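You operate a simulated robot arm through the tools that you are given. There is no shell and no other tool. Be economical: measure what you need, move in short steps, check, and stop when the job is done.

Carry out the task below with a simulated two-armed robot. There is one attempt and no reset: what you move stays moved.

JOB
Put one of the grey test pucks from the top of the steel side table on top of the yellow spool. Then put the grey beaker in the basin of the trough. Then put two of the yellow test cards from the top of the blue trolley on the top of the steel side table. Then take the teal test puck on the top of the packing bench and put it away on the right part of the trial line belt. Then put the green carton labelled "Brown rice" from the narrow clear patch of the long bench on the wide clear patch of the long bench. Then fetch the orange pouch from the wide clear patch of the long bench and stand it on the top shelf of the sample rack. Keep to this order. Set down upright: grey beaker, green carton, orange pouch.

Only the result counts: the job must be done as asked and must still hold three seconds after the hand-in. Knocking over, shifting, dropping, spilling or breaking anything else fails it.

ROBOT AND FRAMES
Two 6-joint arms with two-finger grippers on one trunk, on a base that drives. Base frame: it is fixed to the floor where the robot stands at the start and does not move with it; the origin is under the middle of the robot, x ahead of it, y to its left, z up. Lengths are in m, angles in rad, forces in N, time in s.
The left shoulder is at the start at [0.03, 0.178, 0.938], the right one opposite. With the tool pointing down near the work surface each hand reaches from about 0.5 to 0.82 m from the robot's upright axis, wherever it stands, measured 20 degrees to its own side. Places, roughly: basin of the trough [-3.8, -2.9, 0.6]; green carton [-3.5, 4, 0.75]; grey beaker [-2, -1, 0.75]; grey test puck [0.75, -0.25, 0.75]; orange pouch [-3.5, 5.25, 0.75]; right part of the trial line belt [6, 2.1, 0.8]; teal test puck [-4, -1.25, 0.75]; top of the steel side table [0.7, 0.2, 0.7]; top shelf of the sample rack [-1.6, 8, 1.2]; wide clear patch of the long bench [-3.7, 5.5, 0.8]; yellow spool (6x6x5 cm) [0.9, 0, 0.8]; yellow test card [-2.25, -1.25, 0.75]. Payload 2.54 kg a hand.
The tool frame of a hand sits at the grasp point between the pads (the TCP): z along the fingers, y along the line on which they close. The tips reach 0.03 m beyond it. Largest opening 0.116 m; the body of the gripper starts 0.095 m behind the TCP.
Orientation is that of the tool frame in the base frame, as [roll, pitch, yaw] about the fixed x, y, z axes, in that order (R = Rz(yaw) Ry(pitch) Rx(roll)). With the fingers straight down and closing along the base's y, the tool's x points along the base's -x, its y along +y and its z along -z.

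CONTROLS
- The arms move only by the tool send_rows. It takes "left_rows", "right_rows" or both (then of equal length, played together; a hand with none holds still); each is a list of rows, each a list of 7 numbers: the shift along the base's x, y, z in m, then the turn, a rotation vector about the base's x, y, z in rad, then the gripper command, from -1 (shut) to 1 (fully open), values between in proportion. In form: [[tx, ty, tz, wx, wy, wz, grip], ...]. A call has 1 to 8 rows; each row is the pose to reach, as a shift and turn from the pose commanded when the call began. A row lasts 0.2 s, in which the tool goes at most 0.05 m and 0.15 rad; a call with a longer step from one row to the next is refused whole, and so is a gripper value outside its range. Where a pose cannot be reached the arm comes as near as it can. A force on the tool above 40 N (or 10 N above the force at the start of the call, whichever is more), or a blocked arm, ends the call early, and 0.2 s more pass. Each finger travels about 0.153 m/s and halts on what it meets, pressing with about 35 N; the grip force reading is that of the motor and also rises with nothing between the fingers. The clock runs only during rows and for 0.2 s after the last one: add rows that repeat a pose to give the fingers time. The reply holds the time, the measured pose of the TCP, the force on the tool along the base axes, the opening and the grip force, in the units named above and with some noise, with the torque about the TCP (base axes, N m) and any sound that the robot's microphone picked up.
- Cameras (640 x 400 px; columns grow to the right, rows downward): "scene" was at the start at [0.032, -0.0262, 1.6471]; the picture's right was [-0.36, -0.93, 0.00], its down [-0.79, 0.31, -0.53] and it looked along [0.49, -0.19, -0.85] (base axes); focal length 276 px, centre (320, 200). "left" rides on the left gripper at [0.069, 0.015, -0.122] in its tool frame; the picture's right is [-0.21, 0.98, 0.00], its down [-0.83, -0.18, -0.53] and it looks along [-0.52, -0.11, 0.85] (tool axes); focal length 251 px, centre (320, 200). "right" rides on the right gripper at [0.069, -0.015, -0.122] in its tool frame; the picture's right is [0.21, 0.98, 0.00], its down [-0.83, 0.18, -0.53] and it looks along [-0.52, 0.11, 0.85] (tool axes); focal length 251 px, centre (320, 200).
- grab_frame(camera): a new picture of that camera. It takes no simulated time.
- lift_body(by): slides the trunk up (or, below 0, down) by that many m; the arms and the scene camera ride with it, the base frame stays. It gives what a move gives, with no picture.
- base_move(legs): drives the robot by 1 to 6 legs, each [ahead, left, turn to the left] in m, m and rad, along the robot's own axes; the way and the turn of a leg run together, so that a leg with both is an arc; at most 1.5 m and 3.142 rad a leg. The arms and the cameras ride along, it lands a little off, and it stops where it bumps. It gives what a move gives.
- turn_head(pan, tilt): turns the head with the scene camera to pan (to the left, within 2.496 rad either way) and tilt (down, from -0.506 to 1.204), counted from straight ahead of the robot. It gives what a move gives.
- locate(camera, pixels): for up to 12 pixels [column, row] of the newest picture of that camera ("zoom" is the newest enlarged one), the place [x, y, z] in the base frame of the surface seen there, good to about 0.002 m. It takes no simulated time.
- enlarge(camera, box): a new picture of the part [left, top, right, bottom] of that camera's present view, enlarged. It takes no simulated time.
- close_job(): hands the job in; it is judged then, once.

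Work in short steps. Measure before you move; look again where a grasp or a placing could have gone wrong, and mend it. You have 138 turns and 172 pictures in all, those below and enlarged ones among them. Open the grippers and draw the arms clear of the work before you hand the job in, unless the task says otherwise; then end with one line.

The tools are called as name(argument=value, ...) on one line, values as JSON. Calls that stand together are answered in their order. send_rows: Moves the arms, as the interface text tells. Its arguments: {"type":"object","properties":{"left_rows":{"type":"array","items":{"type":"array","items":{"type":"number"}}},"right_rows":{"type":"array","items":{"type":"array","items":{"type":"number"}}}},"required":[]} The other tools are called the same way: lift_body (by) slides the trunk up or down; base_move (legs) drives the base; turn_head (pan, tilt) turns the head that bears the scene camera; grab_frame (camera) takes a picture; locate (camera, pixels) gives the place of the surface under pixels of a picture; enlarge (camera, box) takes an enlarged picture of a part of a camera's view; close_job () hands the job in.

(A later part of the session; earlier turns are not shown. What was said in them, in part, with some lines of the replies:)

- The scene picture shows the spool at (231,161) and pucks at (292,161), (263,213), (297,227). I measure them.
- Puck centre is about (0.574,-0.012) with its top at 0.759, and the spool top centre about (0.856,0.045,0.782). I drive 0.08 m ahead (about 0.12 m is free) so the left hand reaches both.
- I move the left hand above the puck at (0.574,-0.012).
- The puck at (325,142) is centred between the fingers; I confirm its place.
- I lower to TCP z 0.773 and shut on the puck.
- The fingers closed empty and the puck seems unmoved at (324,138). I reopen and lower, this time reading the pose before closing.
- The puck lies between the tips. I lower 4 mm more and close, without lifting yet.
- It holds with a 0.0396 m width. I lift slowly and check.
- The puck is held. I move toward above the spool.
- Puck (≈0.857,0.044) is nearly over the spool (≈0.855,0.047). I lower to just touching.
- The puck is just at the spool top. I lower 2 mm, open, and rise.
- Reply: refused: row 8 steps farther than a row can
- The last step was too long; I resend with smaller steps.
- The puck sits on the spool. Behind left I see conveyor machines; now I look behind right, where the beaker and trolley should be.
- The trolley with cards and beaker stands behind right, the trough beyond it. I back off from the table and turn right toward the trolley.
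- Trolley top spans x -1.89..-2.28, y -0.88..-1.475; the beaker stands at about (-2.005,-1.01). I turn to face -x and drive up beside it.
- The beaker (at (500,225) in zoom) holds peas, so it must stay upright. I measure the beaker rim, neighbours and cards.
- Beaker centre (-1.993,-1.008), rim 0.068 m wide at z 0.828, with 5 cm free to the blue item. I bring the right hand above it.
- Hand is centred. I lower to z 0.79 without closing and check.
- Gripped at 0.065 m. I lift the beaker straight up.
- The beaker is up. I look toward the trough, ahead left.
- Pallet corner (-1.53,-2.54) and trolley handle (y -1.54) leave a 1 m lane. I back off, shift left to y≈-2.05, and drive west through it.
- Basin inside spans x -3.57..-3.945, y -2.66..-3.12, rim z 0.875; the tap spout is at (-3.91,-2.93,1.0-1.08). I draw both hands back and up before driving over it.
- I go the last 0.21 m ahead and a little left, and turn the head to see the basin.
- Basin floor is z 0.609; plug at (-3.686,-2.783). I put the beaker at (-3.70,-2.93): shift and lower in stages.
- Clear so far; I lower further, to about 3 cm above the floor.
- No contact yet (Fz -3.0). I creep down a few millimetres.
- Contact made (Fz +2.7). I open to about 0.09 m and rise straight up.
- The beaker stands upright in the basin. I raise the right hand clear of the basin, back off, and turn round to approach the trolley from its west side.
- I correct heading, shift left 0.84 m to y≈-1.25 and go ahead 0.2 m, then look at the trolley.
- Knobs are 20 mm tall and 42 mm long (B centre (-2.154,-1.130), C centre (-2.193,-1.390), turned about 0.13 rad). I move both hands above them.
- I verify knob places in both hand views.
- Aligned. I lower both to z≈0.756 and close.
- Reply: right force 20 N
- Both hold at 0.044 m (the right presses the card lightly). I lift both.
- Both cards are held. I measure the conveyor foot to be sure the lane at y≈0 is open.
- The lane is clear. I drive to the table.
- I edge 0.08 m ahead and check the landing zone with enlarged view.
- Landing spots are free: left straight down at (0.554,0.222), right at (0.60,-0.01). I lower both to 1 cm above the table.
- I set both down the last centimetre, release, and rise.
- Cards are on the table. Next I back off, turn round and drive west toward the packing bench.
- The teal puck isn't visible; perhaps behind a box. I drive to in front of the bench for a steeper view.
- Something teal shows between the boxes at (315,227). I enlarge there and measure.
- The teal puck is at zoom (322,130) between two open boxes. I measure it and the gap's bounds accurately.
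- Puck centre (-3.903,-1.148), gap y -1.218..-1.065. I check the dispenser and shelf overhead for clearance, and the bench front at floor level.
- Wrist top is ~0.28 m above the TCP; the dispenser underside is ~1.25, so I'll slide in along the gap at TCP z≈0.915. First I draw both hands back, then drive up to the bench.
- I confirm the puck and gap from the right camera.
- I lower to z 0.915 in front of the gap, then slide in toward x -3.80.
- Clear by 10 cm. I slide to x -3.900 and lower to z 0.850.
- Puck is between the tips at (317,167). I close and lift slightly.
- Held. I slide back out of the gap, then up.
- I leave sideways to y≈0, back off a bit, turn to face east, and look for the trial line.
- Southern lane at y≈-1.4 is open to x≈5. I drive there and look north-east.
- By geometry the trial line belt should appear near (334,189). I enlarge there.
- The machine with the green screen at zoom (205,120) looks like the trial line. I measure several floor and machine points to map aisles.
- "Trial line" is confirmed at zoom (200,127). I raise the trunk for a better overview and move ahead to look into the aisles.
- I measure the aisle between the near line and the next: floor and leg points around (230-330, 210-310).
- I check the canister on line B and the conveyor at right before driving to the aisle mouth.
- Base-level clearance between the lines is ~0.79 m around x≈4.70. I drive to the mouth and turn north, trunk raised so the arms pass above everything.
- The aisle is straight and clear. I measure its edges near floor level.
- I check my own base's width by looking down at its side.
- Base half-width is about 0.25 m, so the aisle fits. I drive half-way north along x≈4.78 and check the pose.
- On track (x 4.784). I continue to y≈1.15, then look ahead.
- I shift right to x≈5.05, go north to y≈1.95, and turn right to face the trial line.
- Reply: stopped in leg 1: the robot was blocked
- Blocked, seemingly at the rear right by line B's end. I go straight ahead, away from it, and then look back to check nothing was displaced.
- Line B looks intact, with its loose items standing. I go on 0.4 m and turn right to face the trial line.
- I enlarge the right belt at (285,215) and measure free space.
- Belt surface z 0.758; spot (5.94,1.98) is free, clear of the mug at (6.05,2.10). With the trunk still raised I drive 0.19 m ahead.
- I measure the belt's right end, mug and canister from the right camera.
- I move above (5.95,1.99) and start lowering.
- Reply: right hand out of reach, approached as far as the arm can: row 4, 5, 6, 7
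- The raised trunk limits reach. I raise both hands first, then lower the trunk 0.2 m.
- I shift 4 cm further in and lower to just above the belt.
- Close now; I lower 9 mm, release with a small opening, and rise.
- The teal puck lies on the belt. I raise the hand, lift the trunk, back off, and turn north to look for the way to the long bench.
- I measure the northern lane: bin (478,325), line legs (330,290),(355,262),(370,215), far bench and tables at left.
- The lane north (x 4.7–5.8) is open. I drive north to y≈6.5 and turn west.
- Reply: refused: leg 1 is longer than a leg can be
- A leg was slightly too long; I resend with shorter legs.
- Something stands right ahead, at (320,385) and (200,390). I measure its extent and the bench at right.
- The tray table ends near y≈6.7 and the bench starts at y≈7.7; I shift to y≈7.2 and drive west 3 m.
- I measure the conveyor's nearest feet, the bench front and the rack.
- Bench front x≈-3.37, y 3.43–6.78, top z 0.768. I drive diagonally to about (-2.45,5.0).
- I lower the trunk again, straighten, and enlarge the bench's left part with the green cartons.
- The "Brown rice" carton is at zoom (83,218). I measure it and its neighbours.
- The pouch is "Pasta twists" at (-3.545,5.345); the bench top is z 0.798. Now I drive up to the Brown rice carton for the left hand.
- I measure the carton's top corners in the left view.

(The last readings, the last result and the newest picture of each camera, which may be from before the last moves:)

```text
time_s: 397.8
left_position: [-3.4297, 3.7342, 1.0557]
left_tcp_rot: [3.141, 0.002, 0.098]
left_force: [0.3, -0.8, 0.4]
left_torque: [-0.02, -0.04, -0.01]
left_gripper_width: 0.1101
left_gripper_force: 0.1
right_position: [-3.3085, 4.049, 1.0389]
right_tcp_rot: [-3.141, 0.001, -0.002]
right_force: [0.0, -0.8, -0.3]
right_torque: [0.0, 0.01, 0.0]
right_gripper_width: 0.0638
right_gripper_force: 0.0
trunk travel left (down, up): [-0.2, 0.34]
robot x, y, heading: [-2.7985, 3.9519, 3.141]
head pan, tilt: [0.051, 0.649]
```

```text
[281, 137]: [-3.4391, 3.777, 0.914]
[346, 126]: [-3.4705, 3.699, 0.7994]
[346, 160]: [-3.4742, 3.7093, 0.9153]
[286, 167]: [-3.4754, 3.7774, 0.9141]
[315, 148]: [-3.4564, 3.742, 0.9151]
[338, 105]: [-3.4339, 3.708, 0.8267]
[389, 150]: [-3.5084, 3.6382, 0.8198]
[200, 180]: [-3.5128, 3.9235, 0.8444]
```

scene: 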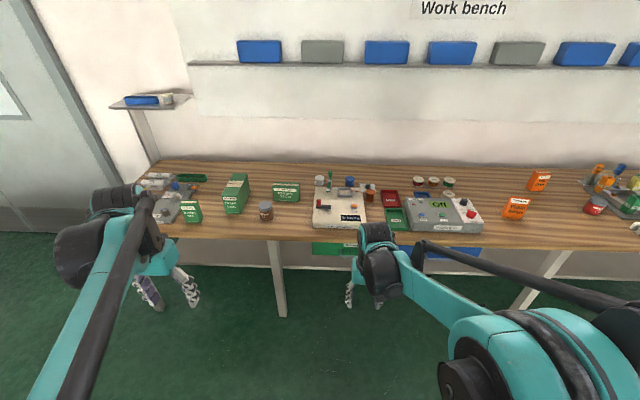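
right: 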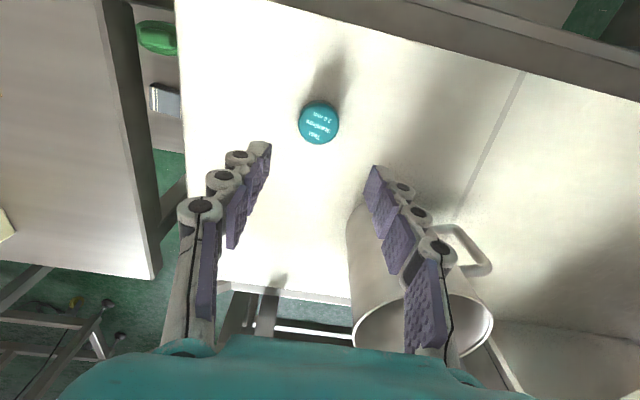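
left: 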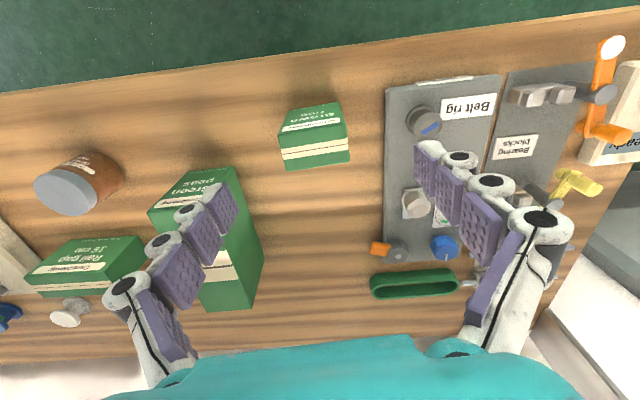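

Carton top centre (-3.456,3.743), 0.072 wide, nearly straight. I descend to z 0.867.

send_rows(left_rows=[[-0.013, 0.005, -0.02, 0, 0, -0.03, 0.8], [-0.026, 0.009, -0.05, 0, 0, -0.05, 0.7], [-0.026, 0.009, -0.085, 0, 0, -0.05, 0.7], [-0.026, 0.009, -0.12, 0, 0, -0.05, 0.7], [-0.026, 0.009, -0.155, 0, 0, -0.05, 0.7], [-0.026, 0.009, -0.189, 0, 0, -0.05, 0.7], [-0.026, 0.009, -0.189, 0, 0, -0.05, 0.7]])

grab_frame(camera="left")

```text
time_s: 399.4
left_position: [-3.4524, 3.7404, 0.8683]
left_tcp_rot: [3.14, 0.0, 0.047]
left_force: [-0.7, 0.4, 0.3]
left_torque: [0.0, 0.01, -0.02]
left_gripper_width: 0.0986
left_gripper_force: 0.1
right_position: [-3.3064, 4.0491, 1.0395]
right_tcp_rot: [3.141, 0.001, -0.001]
right_force: [0.7, 0.8, 0.5]
right_torque: [0.02, 0.0, 0.02]
right_gripper_width: 0.0636
right_gripper_force: 0.1
trunk travel left (down, up): [-0.2, 0.34]
robot x, y, heading: [-2.7966, 3.9524, 3.137]
head pan, tilt: [0.051, 0.649]
```

```text
68 pictures are left
```

left: 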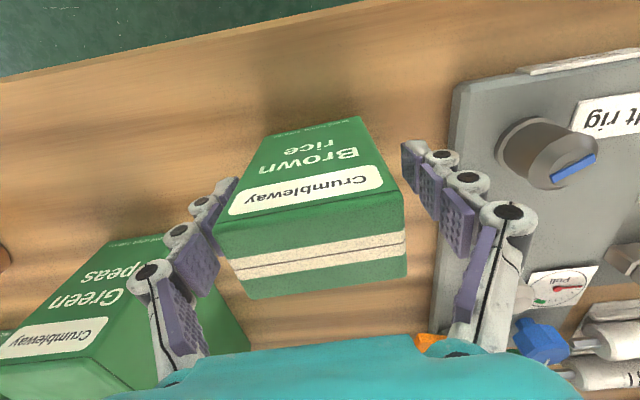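

The carton is between the fingers. I close gently.

send_rows(left_rows=[[-0.003, 0.003, 0, 0, 0, 0, 0.5], [-0.003, 0.003, 0, 0, 0, 0, 0.3], [-0.003, 0.003, 0, 0, 0, 0, 0.1], [-0.003, 0.003, 0, 0, 0, 0, -0.3], [-0.003, 0.003, 0, 0, 0, 0, -0.3]])

grab_frame(camera="left")

```text
time_s: 400.6
left_position: [-3.4559, 3.7439, 0.8665]
left_tcp_rot: [3.138, 0.001, 0.047]
left_force: [-0.6, -0.2, 4.7]
left_torque: [-0.1, -0.01, 0.0]
left_gripper_width: 0.0741
left_gripper_force: 35.0
right_position: [-3.3069, 4.049, 1.0393]
right_tcp_rot: [3.142, 0.0, -0.001]
right_force: [-0.5, 0.3, 0.5]
right_torque: [-0.02, 0.0, 0.01]
right_gripper_width: 0.0639
right_gripper_force: 0.0
trunk travel left (down, up): [-0.2, 0.34]
robot x, y, heading: [-2.7971, 3.949, 3.141]
head pan, tilt: [0.051, 0.649]
```

```text
67 pictures are left
```

left: 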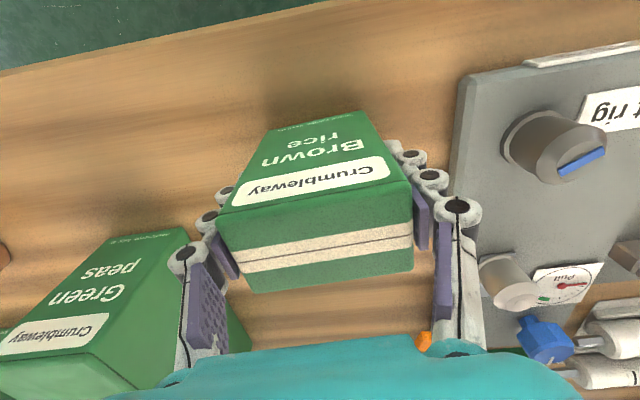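

Gripped (0.074 m). I lift it 0.2 m and check.

send_rows(left_rows=[[0, 0, 0.01, 0, 0, 0, -1], [0, 0, 0.03, 0, 0, 0, -1], [0, 0, 0.06, 0, 0, 0, -1], [0, 0, 0.09, 0, 0, 0, -1], [0, 0, 0.12, 0, 0, 0, -1], [0, 0, 0.15, 0, 0, 0, -1], [0, 0, 0.18, 0, 0, 0, -1], [0, 0, 0.2, 0, 0, 0, -1]])

grab_frame(camera="scene")

```text
time_s: 402.4
left_position: [-3.4563, 3.7443, 1.0687]
left_tcp_rot: [3.139, 0.0, 0.046]
left_force: [-0.4, 0.0, -2.3]
left_torque: [0.0, -0.02, -0.03]
left_gripper_width: 0.0741
left_gripper_force: 35.2
right_position: [-3.3064, 4.0485, 1.0405]
right_tcp_rot: [3.141, -0.002, -0.001]
right_force: [0.1, 0.5, -0.2]
right_torque: [0.0, 0.03, 0.01]
right_gripper_width: 0.0636
right_gripper_force: 0.1
trunk travel left (down, up): [-0.2, 0.34]
robot x, y, heading: [-2.8031, 3.9501, 3.136]
head pan, tilt: [0.051, 0.649]
```

```text
66 pictures are left
```

scene: 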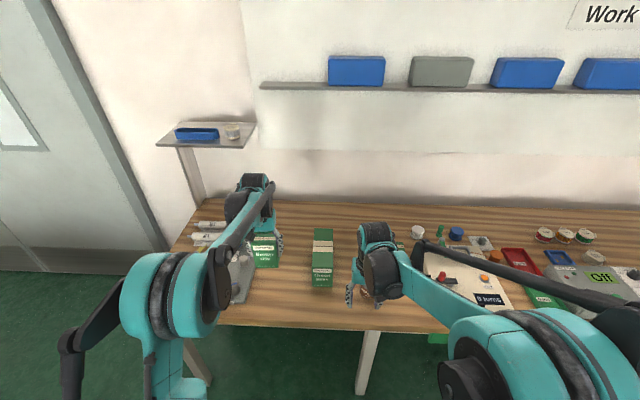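

I back off, move right to y≈5.74, and look at the landing spot.

base_move(legs=[[-0.35, 0, 0.004], [0, -1.2, 0], [0, -0.585, 0]])

turn_head(pan=0.1, tilt=0.75)

grab_frame(camera="scene")

```text
time_s: 413.4
left_position: [-3.0863, 5.5511, 1.0682]
left_tcp_rot: [3.139, 0.0, 0.035]
left_force: [-0.1, -0.5, -2.5]
left_torque: [0.0, 0.0, -0.02]
left_gripper_width: 0.074
left_gripper_force: 34.7
right_position: [-2.9337, 5.8545, 1.0387]
right_tcp_rot: [3.14, 0.001, -0.011]
right_force: [-0.7, 0.8, -1.8]
right_torque: [0.01, -0.02, 0.0]
right_gripper_width: 0.0639
right_gripper_force: 0.1
trunk travel left (down, up): [-0.2, 0.34]
robot x, y, heading: [-2.427, 5.7511, 3.128]
head pan, tilt: [0.051, 0.649]
```

```text
time_s: 414.1
left_position: [-3.0855, 5.5502, 1.0676]
left_tcp_rot: [3.141, -0.001, 0.035]
left_force: [0.0, 0.5, -1.3]
left_torque: [-0.02, 0.02, 0.01]
left_gripper_width: 0.074
left_gripper_force: 35.1
right_position: [-2.934, 5.8521, 1.0405]
right_tcp_rot: [3.141, 0.0, -0.012]
right_force: [-0.1, 0.4, -0.6]
right_torque: [0.01, 0.0, -0.04]
right_gripper_width: 0.064
right_gripper_force: 0.1
trunk travel left (down, up): [-0.2, 0.34]
robot x, y, heading: [-2.4301, 5.7498, 3.128]
head pan, tilt: [0.099, 0.75]
```

```text
65 pictures are left
```

scene: 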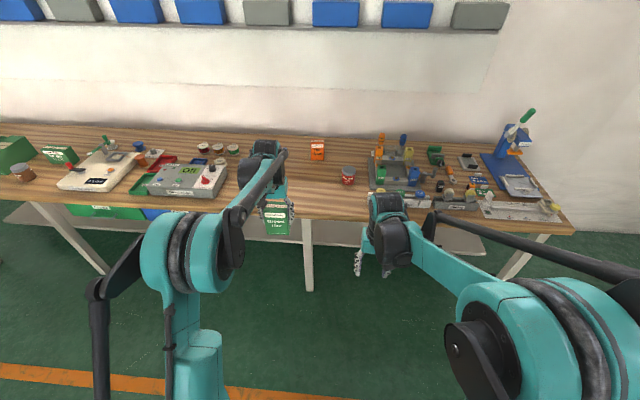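

I measure the red jar (348,175) and the clear area right of the pouch.

locate(camera="scene", pixels=[[341, 176], [355, 178], [348, 170], [300, 205], [310, 190], [317, 150], [375, 180], [300, 217], [330, 195]])

enlarge(camera="scene", box=[210, 130, 390, 250])

```text
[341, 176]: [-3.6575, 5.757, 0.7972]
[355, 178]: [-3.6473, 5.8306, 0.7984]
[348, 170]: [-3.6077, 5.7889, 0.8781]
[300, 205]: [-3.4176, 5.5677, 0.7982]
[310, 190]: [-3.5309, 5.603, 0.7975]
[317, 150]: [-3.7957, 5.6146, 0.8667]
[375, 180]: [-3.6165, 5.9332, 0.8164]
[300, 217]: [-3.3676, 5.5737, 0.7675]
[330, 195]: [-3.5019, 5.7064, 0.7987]
```

```text
3.33 times, centred on (300, 190) of scene
```

zoom: 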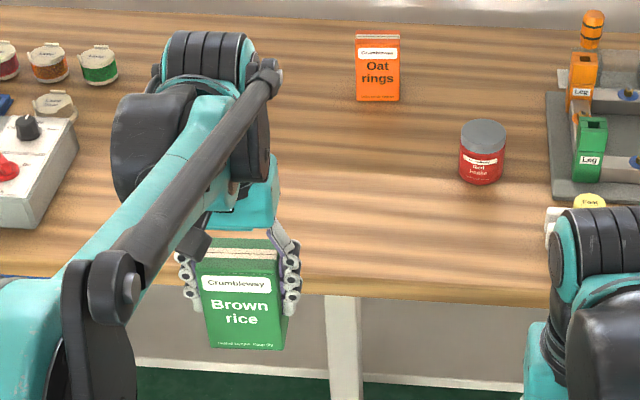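

Spot (-3.50,5.56) is free. I drive 0.41 m ahead and lower.

base_move(legs=[[0.41, 0, 0.012]])

grab_frame(camera="left")

```text
time_s: 416.6
left_position: [-3.499, 5.554, 1.0688]
left_tcp_rot: [-3.142, 0.001, 0.04]
left_force: [-0.4, -0.2, -1.1]
left_torque: [-0.02, -0.06, 0.0]
left_gripper_width: 0.0743
left_gripper_force: 34.6
right_position: [-3.3479, 5.8569, 1.0394]
right_tcp_rot: [3.142, 0.0, -0.01]
right_force: [0.1, 0.4, -0.2]
right_torque: [0.01, -0.03, 0.0]
right_gripper_width: 0.064
right_gripper_force: 0.1
trunk travel left (down, up): [-0.2, 0.34]
robot x, y, heading: [-2.8415, 5.7572, 3.132]
head pan, tilt: [0.099, 0.75]
```

```text
63 pictures are left
```

left: 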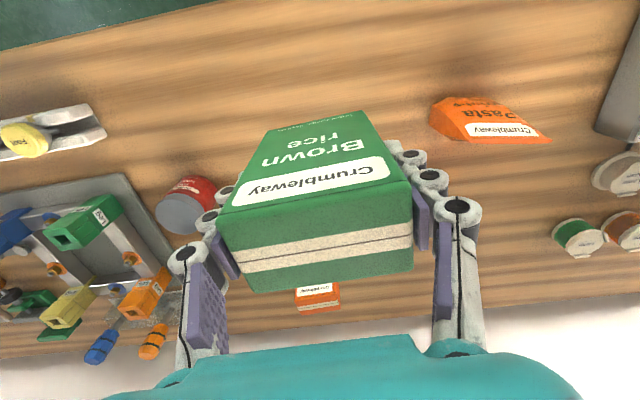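

I lower to a couple of millimetres above the bench.

send_rows(left_rows=[[0, 0, -0.04, 0, 0, 0, -1], [0, 0, -0.08, 0, 0, 0, -1], [0, 0, -0.12, 0, 0, 0, -1], [0, 0, -0.15, 0, 0, 0, -1], [0, 0, -0.18, 0, 0, 0, -1], [0, 0, -0.195, 0, 0, 0, -1], [0, 0, -0.201, 0, 0, 0, -1], [0, 0, -0.201, 0, 0, 0, -1]])

```text
time_s: 418.4
left_position: [-3.4958, 5.5546, 0.8686]
left_tcp_rot: [3.139, 0.001, 0.039]
left_force: [-1.8, 0.0, 7.0]
left_torque: [0.06, 0.06, 0.01]
left_gripper_width: 0.0744
left_gripper_force: 35.1
right_position: [-3.347, 5.8562, 1.0395]
right_tcp_rot: [-3.141, -0.002, -0.009]
right_force: [-0.2, 0.6, 0.3]
right_torque: [0.02, -0.03, 0.02]
right_gripper_width: 0.0638
right_gripper_force: 0.0
trunk travel left (down, up): [-0.2, 0.34]
robot x, y, heading: [-2.8408, 5.7552, 3.133]
head pan, tilt: [0.099, 0.75]
```

It touches (Fz +7). I open to 0.1 m and rise.

send_rows(left_rows=[[0, 0, 0, 0, 0, 0, 0.4], [0, 0, 0, 0, 0, 0, 0.6], [0, 0, 0, 0, 0, 0, 0.7], [0, 0, 0.03, 0, 0, 0, 0.7], [0, 0, 0.07, 0, 0, 0, 0.7], [0, 0, 0.11, 0, 0, 0, 0.7], [0, 0, 0.15, 0, 0, 0, 0.7], [0, 0, 0.19, 0, 0, 0, 0.7]])

grab_frame(camera="left")

```text
time_s: 420.2
left_position: [-3.4982, 5.5559, 1.0593]
left_tcp_rot: [3.14, 0.002, 0.04]
left_force: [0.6, 0.4, 0.4]
left_torque: [0.02, 0.02, -0.02]
left_gripper_width: 0.0987
left_gripper_force: 0.1
right_position: [-3.345, 5.8577, 1.0403]
right_tcp_rot: [-3.141, 0.001, -0.007]
right_force: [0.6, 0.1, 0.7]
right_torque: [-0.02, 0.0, -0.01]
right_gripper_width: 0.0639
right_gripper_force: 0.0
trunk travel left (down, up): [-0.2, 0.34]
robot x, y, heading: [-2.8408, 5.7562, 3.13]
head pan, tilt: [0.099, 0.75]
```

```text
62 pictures are left
```

left: 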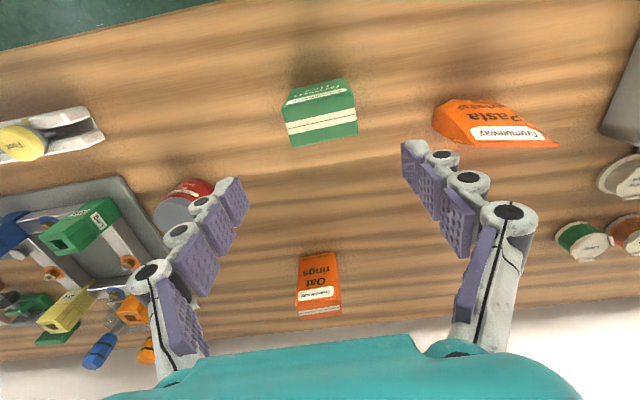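

Brown rice stands upright. I shift the base 0.2 m left and view the pouch from the left hand.

base_move(legs=[[0, 0.2, 0.01]])

grab_frame(camera="left")

enlarge(camera="scene", box=[210, 130, 390, 250])

```text
time_s: 421.8
left_position: [-3.4967, 5.3514, 1.0583]
left_tcp_rot: [-3.141, 0.0, 0.051]
left_force: [-0.5, -0.8, -0.4]
left_torque: [0.06, 0.0, -0.01]
left_gripper_width: 0.0984
left_gripper_force: 0.1
right_position: [-3.3482, 5.655, 1.039]
right_tcp_rot: [-3.139, 0.0, 0.0]
right_force: [0.2, -1.5, -0.4]
right_torque: [0.01, 0.03, 0.02]
right_gripper_width: 0.0637
right_gripper_force: 0.0
trunk travel left (down, up): [-0.2, 0.34]
robot x, y, heading: [-2.8407, 5.5624, -3.146]
head pan, tilt: [0.099, 0.75]
```

```text
61 pictures are left
```

left: 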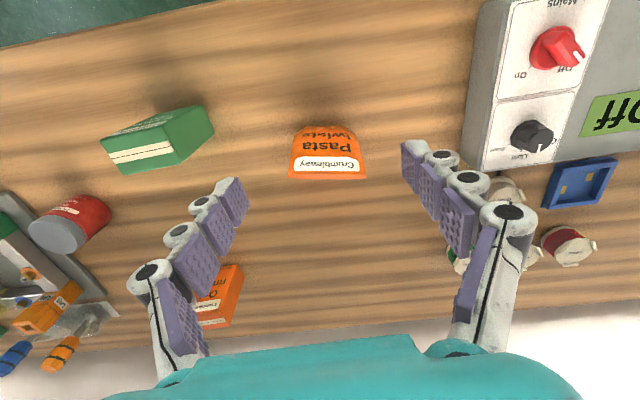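

```text
3.33 times, centred on (300, 190) of scene
```

zoom: 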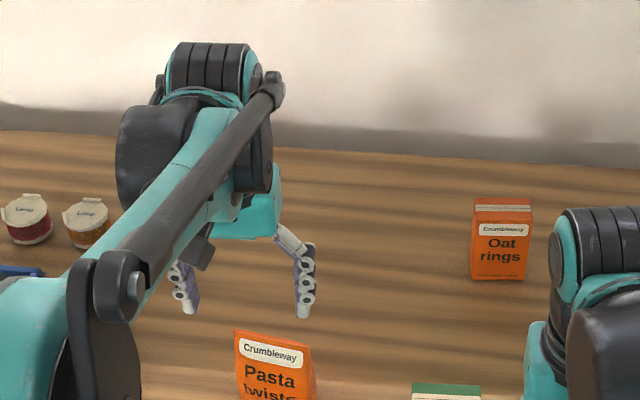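

I measure the pouch's top edge and body in the left view.

locate(camera="left", pixels=[[291, 174], [328, 176], [364, 175], [328, 150], [305, 132], [350, 134], [325, 130], [292, 160], [364, 160], [328, 182]])

enlarge(camera="left", box=[260, 100, 400, 200])

```text
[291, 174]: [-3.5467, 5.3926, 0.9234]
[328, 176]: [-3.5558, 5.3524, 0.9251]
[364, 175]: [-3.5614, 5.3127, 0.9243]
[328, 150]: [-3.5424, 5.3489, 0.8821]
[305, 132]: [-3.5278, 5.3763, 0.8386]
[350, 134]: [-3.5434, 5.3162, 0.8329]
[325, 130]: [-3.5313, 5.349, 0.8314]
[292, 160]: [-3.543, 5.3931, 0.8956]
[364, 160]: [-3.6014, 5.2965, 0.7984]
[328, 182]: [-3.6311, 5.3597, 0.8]
```

```text
4.00 times, centred on (330, 150) of left
```

zoom: 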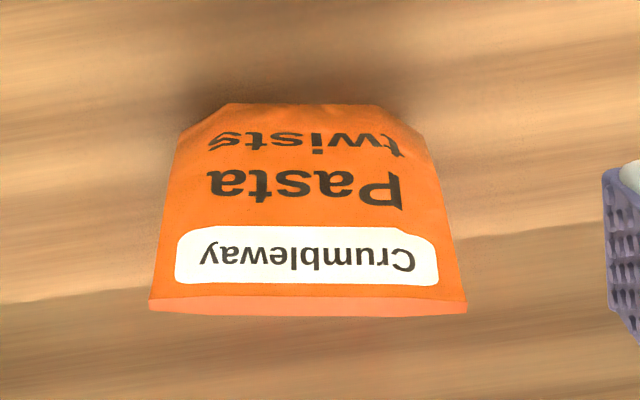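

Pouch top edge centre (-3.555,5.353), 0.081 wide, turned -0.18 rad. I rotate the left hand and move above it.

send_rows(left_rows=[[-0.015, 0, 0, 0, 0, -0.06, 0.9], [-0.03, 0, 0, 0, 0, -0.12, 0.9], [-0.045, 0.001, -0.01, 0, 0, -0.18, 0.9], [-0.057, 0.001, -0.03, 0, 0, -0.23, 0.9], [-0.057, 0.001, -0.06, 0, 0, -0.23, 0.9], [-0.057, 0.001, -0.09, 0, 0, -0.23, 0.9]])

grab_frame(camera="left")

```text
time_s: 423.2
left_position: [-3.5534, 5.3536, 0.9662]
left_tcp_rot: [3.14, -0.001, -0.181]
left_force: [-0.4, -0.5, 0.1]
left_torque: [0.0, 0.02, 0.03]
left_gripper_width: 0.11
left_gripper_force: 0.1
right_position: [-3.3503, 5.655, 1.0403]
right_tcp_rot: [3.141, 0.0, 0.002]
right_force: [-0.3, 0.7, 0.1]
right_torque: [0.0, 0.01, 0.02]
right_gripper_width: 0.0638
right_gripper_force: 0.0
trunk travel left (down, up): [-0.2, 0.34]
robot x, y, heading: [-2.8442, 5.5615, -3.14]
head pan, tilt: [0.099, 0.75]
```

```text
58 pictures are left
```

left: 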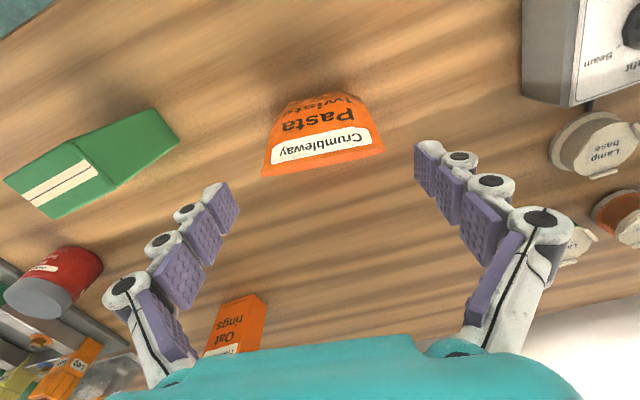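

Aligned and centred. I lower to z 0.872 and close gently.

send_rows(left_rows=[[0, 0, -0.03, 0, 0, 0, 0.9], [0, 0, -0.06, 0, 0, 0, 0.9], [0, 0, -0.094, 0, 0, 0, 0.9], [0, 0, -0.094, 0, 0, 0, 0.7], [0, 0, -0.094, 0, 0, 0, 0.4], [0, 0, -0.094, 0, 0, 0, 0], [0, 0, -0.094, 0, 0, 0, -0.5], [0, 0, -0.094, 0, 0, 0, -0.5]])

grab_frame(camera="left")

```text
time_s: 425.0
left_position: [-3.5543, 5.353, 0.873]
left_tcp_rot: [3.14, 0.0, -0.179]
left_force: [1.0, -0.1, 0.1]
left_torque: [-0.09, -0.05, 0.02]
left_gripper_width: 0.0893
left_gripper_force: 34.9
right_position: [-3.3487, 5.6542, 1.0402]
right_tcp_rot: [3.141, -0.001, 0.002]
right_force: [0.7, -0.3, 0.1]
right_torque: [0.0, 0.03, 0.01]
right_gripper_width: 0.0639
right_gripper_force: 0.0
trunk travel left (down, up): [-0.2, 0.34]
robot x, y, heading: [-2.8402, 5.5587, -3.141]
head pan, tilt: [0.099, 0.75]
```

```text
57 pictures are left
```

left: 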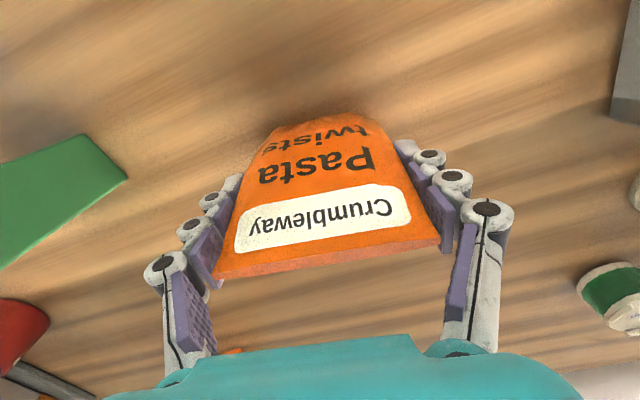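

Gripped at 0.089 m. I lift slowly and check.

send_rows(left_rows=[[0, 0, 0.01, 0, 0, 0, -1], [0, 0, 0.025, 0, 0, 0, -1], [0, 0, 0.045, 0, 0, 0, -1], [0, 0, 0.07, 0, 0, 0, -1], [0, 0, 0.1, 0, 0, 0, -1], [0, 0, 0.13, 0, 0, 0, -1], [0, 0, 0.16, 0, 0, 0, -1], [0, 0, 0.2, 0, 0, 0, -1]])

grab_frame(camera="left")

enlarge(camera="scene", box=[180, 130, 380, 270])

```text
time_s: 426.8
left_position: [-3.5509, 5.3524, 1.076]
left_tcp_rot: [3.139, -0.001, -0.179]
left_force: [0.4, -0.1, -1.7]
left_torque: [0.02, -0.02, 0.03]
left_gripper_width: 0.0892
left_gripper_force: 35.1
right_position: [-3.3481, 5.6543, 1.0403]
right_tcp_rot: [-3.141, 0.0, 0.003]
right_force: [0.1, -0.4, -0.5]
right_torque: [0.02, 0.02, 0.02]
right_gripper_width: 0.0636
right_gripper_force: 0.0
trunk travel left (down, up): [-0.2, 0.34]
robot x, y, heading: [-2.8415, 5.56, -3.141]
head pan, tilt: [0.099, 0.75]
```

```text
56 pictures are left
```

left: 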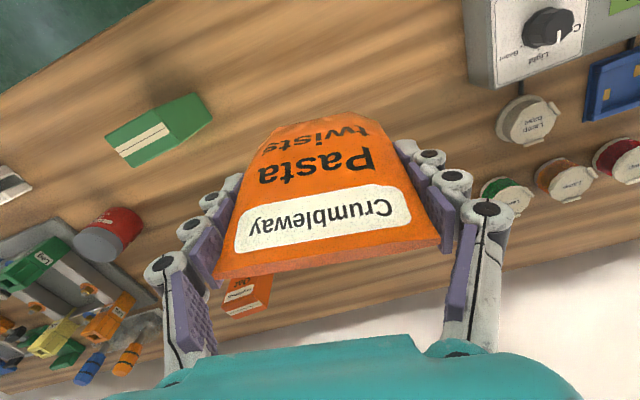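

```text
2.86 times, centred on (280, 200) of scene
```

zoom: 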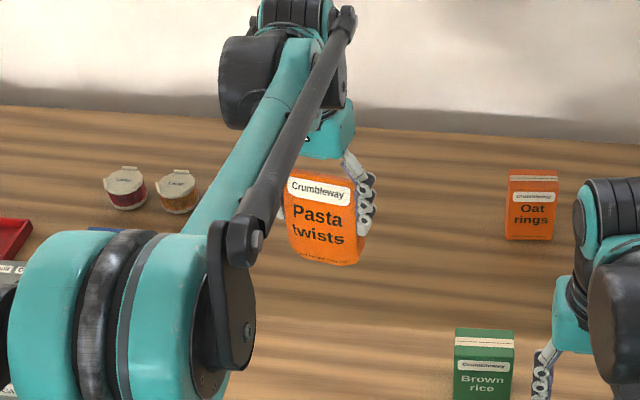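

The pouch is held upright. I back off, raise the trunk, turn north toward the sample rack and look.

base_move(legs=[[-0.55, 0, 0], [0, 0, -1.57], [0.6, -0.4, 0]])

lift_body(by=0.33)

turn_head(pan=-0.1, tilt=0.5)

grab_frame(camera="scene")

```text
time_s: 437.3
left_position: [-2.0931, 6.867, 1.0748]
left_tcp_rot: [3.139, 0.001, -1.752]
left_force: [-0.2, -0.1, -2.0]
left_torque: [-0.01, 0.06, -0.02]
left_gripper_width: 0.0893
left_gripper_force: 35.1
right_position: [-1.791, 6.6625, 1.0397]
right_tcp_rot: [-3.14, 0.0, -1.572]
right_force: [-0.3, 1.2, -0.3]
right_torque: [0.03, 0.03, -0.02]
right_gripper_width: 0.0637
right_gripper_force: 0.0
trunk travel left (down, up): [-0.2, 0.34]
robot x, y, heading: [-1.8867, 6.1551, 1.573]
head pan, tilt: [0.099, 0.75]
```

```text
time_s: 440.6
left_position: [-2.0932, 6.867, 1.4048]
left_tcp_rot: [3.14, 0.001, -1.753]
left_force: [0.3, -0.5, -1.8]
left_torque: [0.0, 0.02, 0.05]
left_gripper_width: 0.0892
left_gripper_force: 35.2
right_position: [-1.7909, 6.6604, 1.369]
right_tcp_rot: [-3.141, 0.001, -1.572]
right_force: [-0.2, -0.2, 0.2]
right_torque: [0.0, 0.03, 0.0]
right_gripper_width: 0.0638
right_gripper_force: 0.0
trunk travel left (down, up): [-0.53, 0.01]
robot x, y, heading: [-1.8865, 6.1507, 1.568]
head pan, tilt: [0.099, 0.75]
```

```text
time_s: 441.4
left_position: [-2.0915, 6.8664, 1.4048]
left_tcp_rot: [3.139, 0.0, -1.752]
left_force: [0.1, 1.1, -1.1]
left_torque: [0.01, 0.03, -0.02]
left_gripper_width: 0.0892
left_gripper_force: 35.2
right_position: [-1.7926, 6.6612, 1.3705]
right_tcp_rot: [3.141, 0.0, -1.573]
right_force: [0.6, -0.5, -0.9]
right_torque: [0.0, 0.03, -0.01]
right_gripper_width: 0.0639
right_gripper_force: 0.1
trunk travel left (down, up): [-0.53, 0.01]
robot x, y, heading: [-1.888, 6.1551, 1.569]
head pan, tilt: [-0.099, 0.499]
```

```text
54 pictures are left
```

scene: 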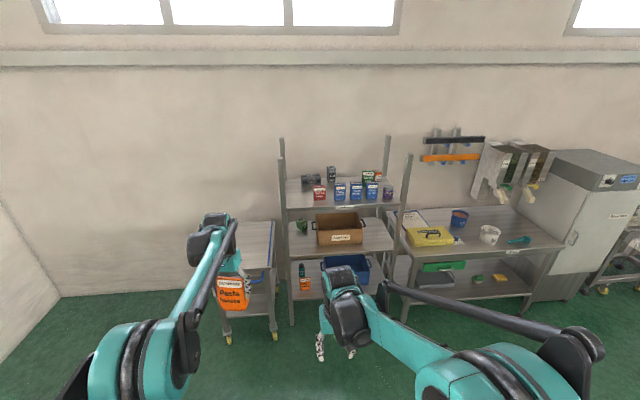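

I enlarge the rack's top shelf around (340,190) and measure.

enlarge(camera="scene", box=[265, 130, 425, 260])

locate(camera="zoom", pixels=[[90, 295], [560, 285], [150, 290], [200, 270], [80, 200], [490, 190], [210, 225], [235, 175], [75, 50], [570, 120], [480, 40], [300, 305]])

```text
3.08 times, centred on (345, 195) of scene
```

zoom: 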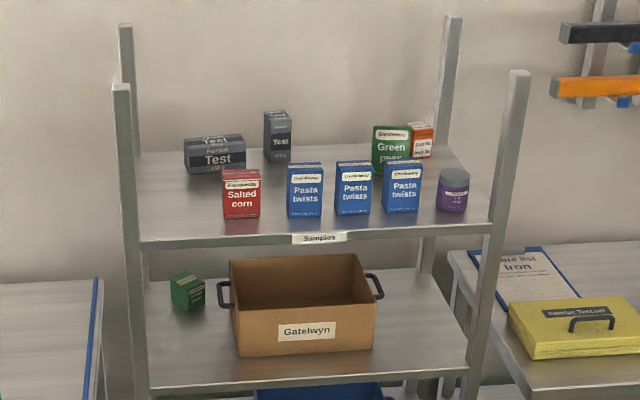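

```text
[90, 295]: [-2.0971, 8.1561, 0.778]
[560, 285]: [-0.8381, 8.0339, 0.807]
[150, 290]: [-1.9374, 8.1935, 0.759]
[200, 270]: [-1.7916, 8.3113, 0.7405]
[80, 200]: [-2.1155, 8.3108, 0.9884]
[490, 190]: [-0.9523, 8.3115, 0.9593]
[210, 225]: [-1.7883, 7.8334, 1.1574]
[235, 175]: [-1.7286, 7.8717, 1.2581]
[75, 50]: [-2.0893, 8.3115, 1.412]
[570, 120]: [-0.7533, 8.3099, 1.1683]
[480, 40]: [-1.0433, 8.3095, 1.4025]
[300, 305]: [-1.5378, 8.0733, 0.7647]
```

I measure the shelf surface, posts and free front-left spot in the same zoom.

locate(camera="zoom", pixels=[[170, 215], [180, 225], [200, 205], [145, 240], [130, 160], [125, 90], [224, 215], [258, 215], [330, 225], [160, 185], [515, 90], [330, 150]])

```text
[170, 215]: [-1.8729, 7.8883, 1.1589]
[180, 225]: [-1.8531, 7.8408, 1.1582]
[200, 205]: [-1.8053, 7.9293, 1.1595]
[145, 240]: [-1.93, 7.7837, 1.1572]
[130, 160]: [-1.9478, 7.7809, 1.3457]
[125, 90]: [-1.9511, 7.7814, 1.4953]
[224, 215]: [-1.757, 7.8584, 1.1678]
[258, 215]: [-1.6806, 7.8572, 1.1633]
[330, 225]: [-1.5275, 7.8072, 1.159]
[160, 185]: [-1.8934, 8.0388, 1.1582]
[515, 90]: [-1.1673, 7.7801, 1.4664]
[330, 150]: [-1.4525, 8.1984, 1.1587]
```

Shelf z 1.158; the free spot is about (-1.825,7.92), between the left post (x -1.93) and the red box (x -1.757). I turn the hand 1.75 rad so the pouch's narrow side faces the gap, camera toward the right.

send_rows(left_rows=[[-0.01, -0.009, 0, 0, 0, 0.146, -1], [-0.02, -0.018, 0, 0, 0, 0.292, -1], [-0.03, -0.027, 0, 0, 0, 0.438, -1], [-0.04, -0.037, 0, 0, 0, 0.584, -1], [-0.05, -0.046, 0, 0, 0, 0.73, -1], [-0.06, -0.055, 0, 0, 0, 0.876, -1]])

send_rows(left_rows=[[-0.01, -0.009, 0, 0, 0, 0.146, -1], [-0.02, -0.018, 0, 0, 0, 0.292, -1], [-0.03, -0.027, 0, 0, 0, 0.438, -1], [-0.04, -0.037, 0, 0, 0, 0.584, -1], [-0.05, -0.046, 0, 0, 0, 0.73, -1], [-0.06, -0.055, 0, 0, 0, 0.876, -1]])

grab_frame(camera="left")

grab_frame(camera="scene")

```text
time_s: 442.8
left_position: [-2.153, 6.8138, 1.4056]
left_tcp_rot: [3.138, 0.002, -0.875]
left_force: [-0.4, 0.8, -2.2]
left_torque: [-0.02, 0.04, 0.01]
left_gripper_width: 0.0892
left_gripper_force: 34.8
right_position: [-1.7912, 6.6623, 1.3705]
right_tcp_rot: [-3.14, -0.001, -1.571]
right_force: [0.2, -0.4, 0.8]
right_torque: [0.01, -0.02, 0.02]
right_gripper_width: 0.0635
right_gripper_force: 0.1
trunk travel left (down, up): [-0.53, 0.01]
robot x, y, heading: [-1.8905, 6.1556, 1.569]
head pan, tilt: [-0.099, 0.499]
```

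```text
time_s: 444.1
left_position: [-2.2148, 6.7559, 1.4049]
left_tcp_rot: [3.139, 0.0, 0.0]
left_force: [-0.5, 0.1, -2.3]
left_torque: [0.02, 0.0, -0.02]
left_gripper_width: 0.0893
left_gripper_force: 34.8
right_position: [-1.7902, 6.6624, 1.3699]
right_tcp_rot: [-3.139, 0.0, -1.574]
right_force: [-1.4, 0.2, 0.1]
right_torque: [0.01, -0.05, 0.01]
right_gripper_width: 0.0639
right_gripper_force: 0.1
trunk travel left (down, up): [-0.53, 0.01]
robot x, y, heading: [-1.8869, 6.1552, 1.572]
head pan, tilt: [-0.099, 0.499]
```

```text
52 pictures are left
```

left: 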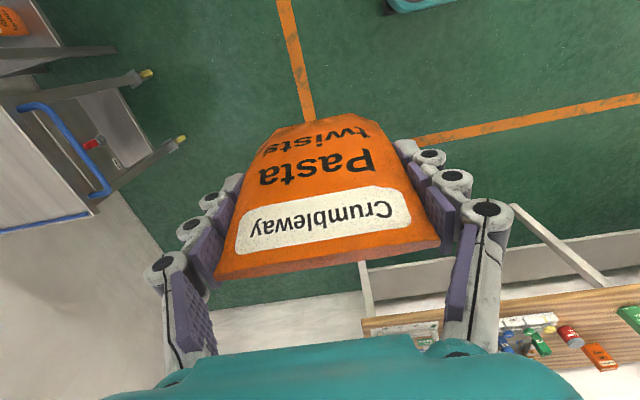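

```text
51 pictures are left
```

scene: 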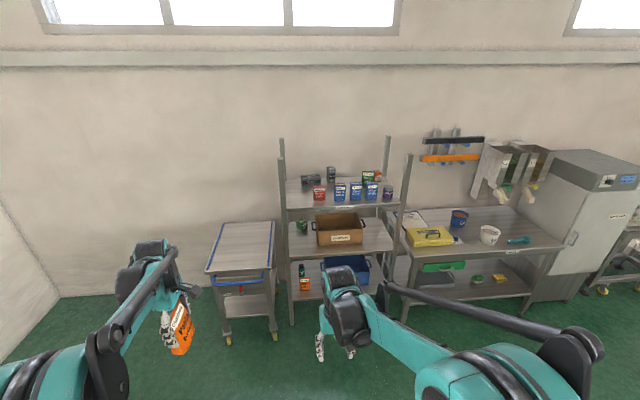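

The rotation went well. I drive right 0.39 m and ahead 0.95 m, stopping just before the shelf.

base_move(legs=[[0, -0.39, 0], [0.95, 0, 0]])

turn_head(pan=0.3, tilt=0.65)

grab_frame(camera="scene")

grab_frame(camera="left")

```text
time_s: 451.1
left_position: [-1.8607, 7.7062, 1.4056]
left_tcp_rot: [3.14, -0.001, 0.025]
left_force: [-0.8, 0.6, -1.3]
left_torque: [-0.01, 0.01, 0.03]
left_gripper_width: 0.0895
left_gripper_force: 35.0
right_position: [-1.4344, 7.6208, 1.3701]
right_tcp_rot: [-3.141, 0.0, -1.547]
right_force: [-0.1, -0.2, 0.3]
right_torque: [0.01, -0.01, 0.0]
right_gripper_width: 0.0637
right_gripper_force: 0.1
trunk travel left (down, up): [-0.53, 0.01]
robot x, y, heading: [-1.5212, 7.1126, 1.588]
head pan, tilt: [-0.099, 0.499]
```

```text
time_s: 452.0
left_position: [-1.8596, 7.7069, 1.4046]
left_tcp_rot: [3.139, -0.001, 0.026]
left_force: [0.3, 0.5, -1.5]
left_torque: [0.03, -0.02, 0.0]
left_gripper_width: 0.0892
left_gripper_force: 35.1
right_position: [-1.4356, 7.622, 1.3694]
right_tcp_rot: [-3.141, 0.0, -1.548]
right_force: [-0.3, 0.2, 0.1]
right_torque: [-0.01, 0.02, -0.01]
right_gripper_width: 0.0638
right_gripper_force: 0.1
trunk travel left (down, up): [-0.53, 0.01]
robot x, y, heading: [-1.5197, 7.1119, 1.594]
head pan, tilt: [0.3, 0.649]
```

```text
50 pictures are left
```

scene: 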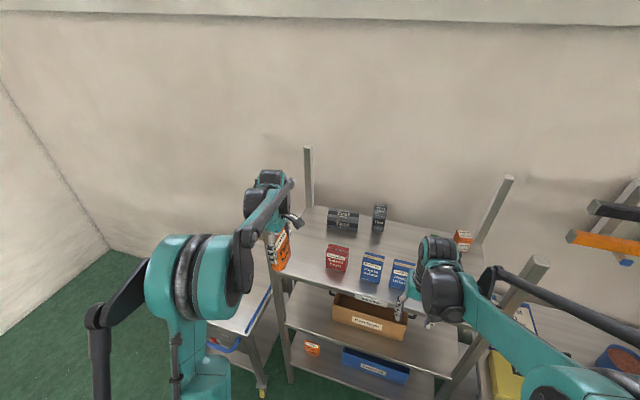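

```text
49 pictures are left
```

left: 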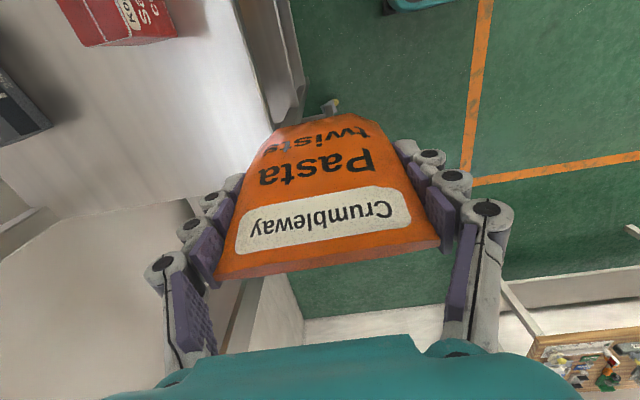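

Hand is at x -1.860, near the post plane; I shift it 3 cm right, then drive 0.2 m ahead with a slight heading correction.

send_rows(left_rows=[[0.015, 0, 0, 0, 0, 0, -1], [0.028, 0, 0, 0, 0, 0, -1]])

base_move(legs=[[0, 0, -0.022], [0.2, 0, 0]])

grab_frame(camera="scene")

grab_frame(camera="left")

```text
time_s: 452.6
left_position: [-1.8323, 7.7066, 1.4058]
left_tcp_rot: [3.138, 0.002, 0.023]
left_force: [0.0, 0.0, -1.5]
left_torque: [0.01, 0.01, -0.02]
left_gripper_width: 0.0893
left_gripper_force: 35.1
right_position: [-1.4343, 7.6212, 1.3696]
right_tcp_rot: [3.14, -0.001, -1.549]
right_force: [0.1, 0.6, 0.2]
right_torque: [-0.02, 0.02, 0.02]
right_gripper_width: 0.0638
right_gripper_force: 0.2
trunk travel left (down, up): [-0.53, 0.01]
robot x, y, heading: [-1.5181, 7.1094, 1.594]
head pan, tilt: [0.3, 0.649]
```

```text
time_s: 454.6
left_position: [-1.8176, 7.9107, 1.4063]
left_tcp_rot: [3.141, 0.0, 0.0]
left_force: [-0.3, 0.4, -3.0]
left_torque: [0.02, 0.0, 0.0]
left_gripper_width: 0.0892
left_gripper_force: 35.0
right_position: [-1.4234, 7.8156, 1.371]
right_tcp_rot: [-3.14, 0.001, -1.57]
right_force: [0.6, -0.6, 0.1]
right_torque: [0.03, 0.01, -0.02]
right_gripper_width: 0.0638
right_gripper_force: 0.1
trunk travel left (down, up): [-0.53, 0.01]
robot x, y, heading: [-1.5198, 7.315, 1.568]
head pan, tilt: [0.3, 0.649]
```

```text
48 pictures are left
```

scene: 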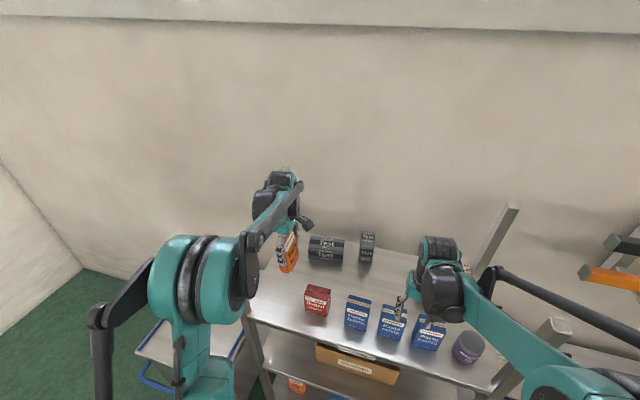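

```text
47 pictures are left
```

left: 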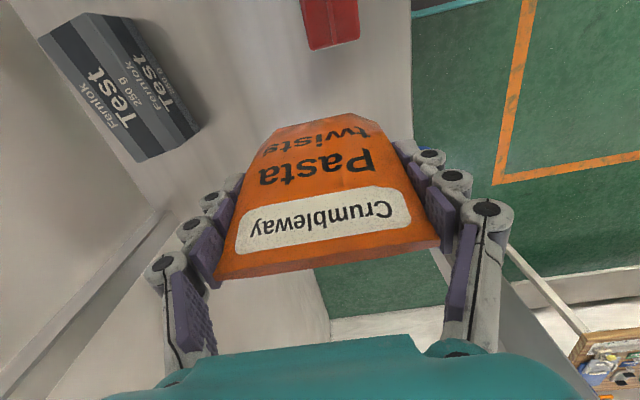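

I measure the grey Test box and red box edges nearest the pouch.

locate(camera="left", pixels=[[196, 128], [145, 160], [306, 48], [358, 38], [230, 120], [250, 240], [310, 45], [195, 105]])

locate(camera="scene", pixels=[[310, 255], [306, 310], [285, 270], [270, 200], [250, 270]])

```text
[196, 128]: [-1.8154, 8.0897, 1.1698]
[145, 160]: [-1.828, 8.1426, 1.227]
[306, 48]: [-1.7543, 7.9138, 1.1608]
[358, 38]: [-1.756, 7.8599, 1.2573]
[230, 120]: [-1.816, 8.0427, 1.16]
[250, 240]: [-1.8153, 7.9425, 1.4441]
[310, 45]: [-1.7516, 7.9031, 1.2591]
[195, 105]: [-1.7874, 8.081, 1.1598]
```

```text
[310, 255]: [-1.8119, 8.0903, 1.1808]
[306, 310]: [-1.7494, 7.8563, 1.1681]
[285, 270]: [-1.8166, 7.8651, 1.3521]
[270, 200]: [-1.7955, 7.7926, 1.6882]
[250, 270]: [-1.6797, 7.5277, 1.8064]
```

Clear on all sides. I lower to just above the shelf (z 1.237).

send_rows(left_rows=[[-0.005, 0, -0.03, 0, 0, 0, -1], [-0.008, 0, -0.06, 0, 0, 0, -1], [-0.008, 0, -0.09, 0, 0, 0, -1], [-0.008, 0, -0.12, 0, 0, 0, -1], [-0.008, 0, -0.145, 0, 0, 0, -1], [-0.008, 0, -0.16, 0, 0, 0, -1], [-0.008, 0, -0.169, 0, 0, 0, -1], [-0.008, 0, -0.169, 0, 0, 0, -1]])

grab_frame(camera="scene")

grab_frame(camera="left")

```text
time_s: 456.4
left_position: [-1.8269, 7.9134, 1.2371]
left_tcp_rot: [3.14, -0.001, -0.001]
left_force: [-0.1, -0.4, -1.8]
left_torque: [0.01, 0.03, 0.03]
left_gripper_width: 0.0893
left_gripper_force: 35.0
right_position: [-1.4222, 7.8189, 1.3687]
right_tcp_rot: [-3.141, 0.0, -1.571]
right_force: [-0.8, 0.2, 0.3]
right_torque: [-0.02, -0.01, 0.01]
right_gripper_width: 0.0638
right_gripper_force: 0.0
trunk travel left (down, up): [-0.53, 0.01]
robot x, y, heading: [-1.5209, 7.3086, 1.564]
head pan, tilt: [0.3, 0.649]
```

```text
46 pictures are left
```

scene: 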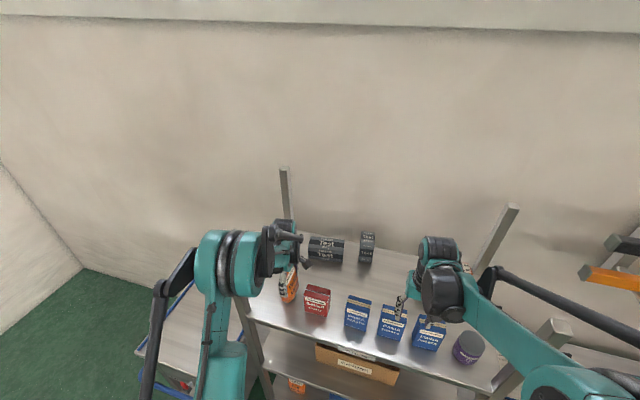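

```text
45 pictures are left
```

left: 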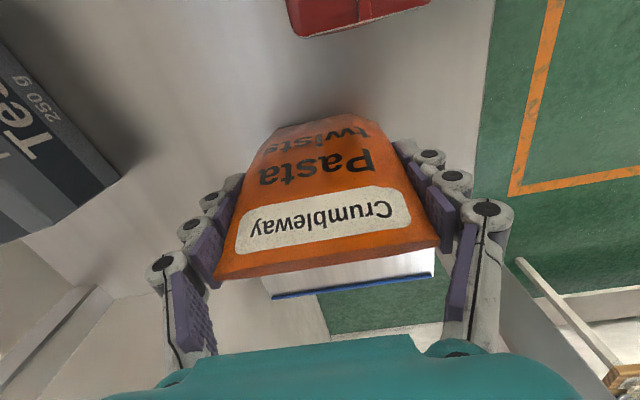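

I creep down to contact.

send_rows(left_rows=[[0, 0, -0.002, 0, 0, 0, -1], [0, 0, -0.004, 0, 0, 0, -1], [0, 0, -0.005, 0, 0, 0, -1], [0, 0, -0.005, 0, 0, 0, -1]])

```text
time_s: 457.4
left_position: [-1.8259, 7.9115, 1.2333]
left_tcp_rot: [3.138, -0.002, 0.0]
left_force: [-0.6, 2.8, 5.3]
left_torque: [0.1, 0.04, 0.05]
left_gripper_width: 0.0895
left_gripper_force: 35.2
right_position: [-1.4231, 7.8172, 1.37]
right_tcp_rot: [3.141, 0.0, -1.57]
right_force: [-0.3, -0.7, 0.1]
right_torque: [0.02, 0.03, 0.0]
right_gripper_width: 0.0638
right_gripper_force: 0.1
trunk travel left (down, up): [-0.53, 0.01]
robot x, y, heading: [-1.5207, 7.3072, 1.569]
head pan, tilt: [0.3, 0.649]
```

Contact (Fz +5.3). I open and rise straight up.

send_rows(left_rows=[[0, 0, 0, 0, 0, 0, 0.7], [0, 0, 0, 0, 0, 0, 0.95], [0, 0, 0, 0, 0, 0, 0.95], [0, 0, 0.03, 0, 0, 0, 0.95], [0, 0, 0.06, 0, 0, 0, 0.95], [0, 0, 0.1, 0, 0, 0, 0.95], [0, 0, 0.14, 0, 0, 0, 0.95], [0, 0, 0.18, 0, 0, 0, 0.95]])

grab_frame(camera="left")

grab_frame(camera="scene")

```text
time_s: 459.1
left_position: [-1.8232, 7.9107, 1.4124]
left_tcp_rot: [3.138, 0.0, 0.001]
left_force: [-0.2, 1.3, -0.3]
left_torque: [0.03, 0.01, 0.01]
left_gripper_width: 0.1132
left_gripper_force: 0.6
right_position: [-1.423, 7.816, 1.3685]
right_tcp_rot: [3.141, 0.001, -1.57]
right_force: [-0.4, 0.4, -0.5]
right_torque: [-0.02, 0.0, -0.01]
right_gripper_width: 0.0639
right_gripper_force: 0.0
trunk travel left (down, up): [-0.53, 0.01]
robot x, y, heading: [-1.5187, 7.313, 1.568]
head pan, tilt: [0.3, 0.649]
```

```text
44 pictures are left
```

left: 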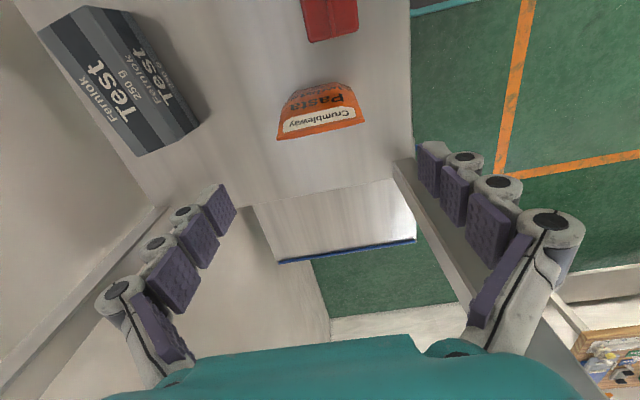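

```text
43 pictures are left
```

scene: 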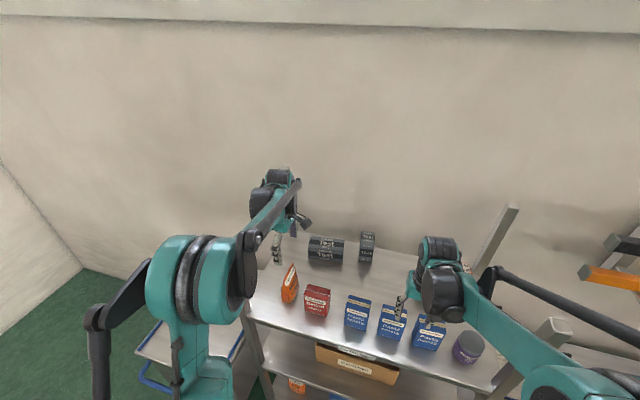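

The pouch stands on the top shelf. I back the robot straight off and take a last look.

base_move(legs=[[-0.8, 0, 0]])

enlarge(camera="scene", box=[220, 100, 480, 280])

turn_head(pan=1.6, tilt=0.5)

grab_frame(camera="scene")

```text
time_s: 463.4
left_position: [-1.8247, 7.1132, 1.4109]
left_tcp_rot: [3.141, 0.001, -0.011]
left_force: [-0.2, 0.2, -0.9]
left_torque: [-0.01, -0.01, -0.02]
left_gripper_width: 0.113
left_gripper_force: 0.1
right_position: [-1.4231, 7.0159, 1.3682]
right_tcp_rot: [3.142, 0.0, -1.585]
right_force: [0.6, 0.0, 0.7]
right_torque: [-0.01, 0.04, -0.01]
right_gripper_width: 0.064
right_gripper_force: 0.0
trunk travel left (down, up): [-0.53, 0.01]
robot x, y, heading: [-1.5263, 6.5124, 1.56]
head pan, tilt: [0.3, 0.649]
```

```text
2.22 times, centred on (350, 190) of scene
```

zoom: 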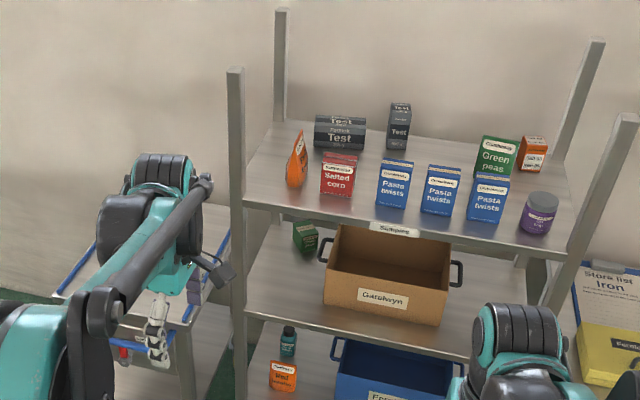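

```text
time_s: 464.9
left_position: [-1.8248, 7.1128, 1.4102]
left_tcp_rot: [3.14, 0.001, -0.011]
left_force: [-0.4, 0.5, 0.5]
left_torque: [-0.01, 0.02, 0.01]
left_gripper_width: 0.1129
left_gripper_force: 0.1
right_position: [-1.4242, 7.015, 1.3699]
right_tcp_rot: [3.141, -0.002, -1.584]
right_force: [0.3, 0.0, 0.7]
right_torque: [0.0, -0.01, 0.0]
right_gripper_width: 0.0637
right_gripper_force: 0.0
trunk travel left (down, up): [-0.53, 0.01]
robot x, y, heading: [-1.5254, 6.5076, 1.559]
head pan, tilt: [1.6, 0.499]
```

```text
41 pictures are left
```

scene: 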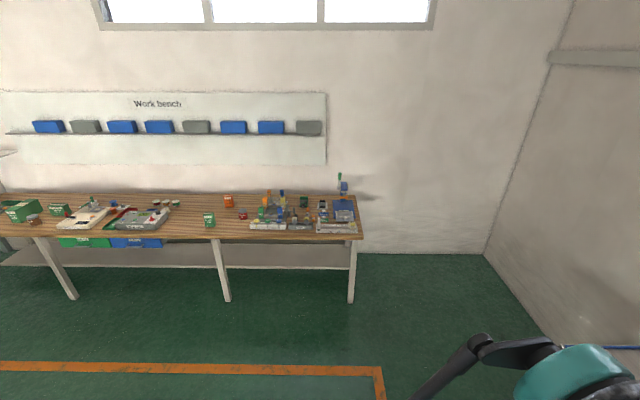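

The pouch stands upright on the top shelf, with the shelf's other items in place. Brown rice stands on the wide patch at (209,220). Both hands are empty, open and clear, so I hand in.

close_job()

```text
The job is handed in.
```

I handed the job in with all six steps done in the order you gave; the result of the judging isn't known to me. The base was blocked once, apparently by a neighbouring conveyor line on the way to the trial line. I looked back and saw nothing shifted or knocked over.
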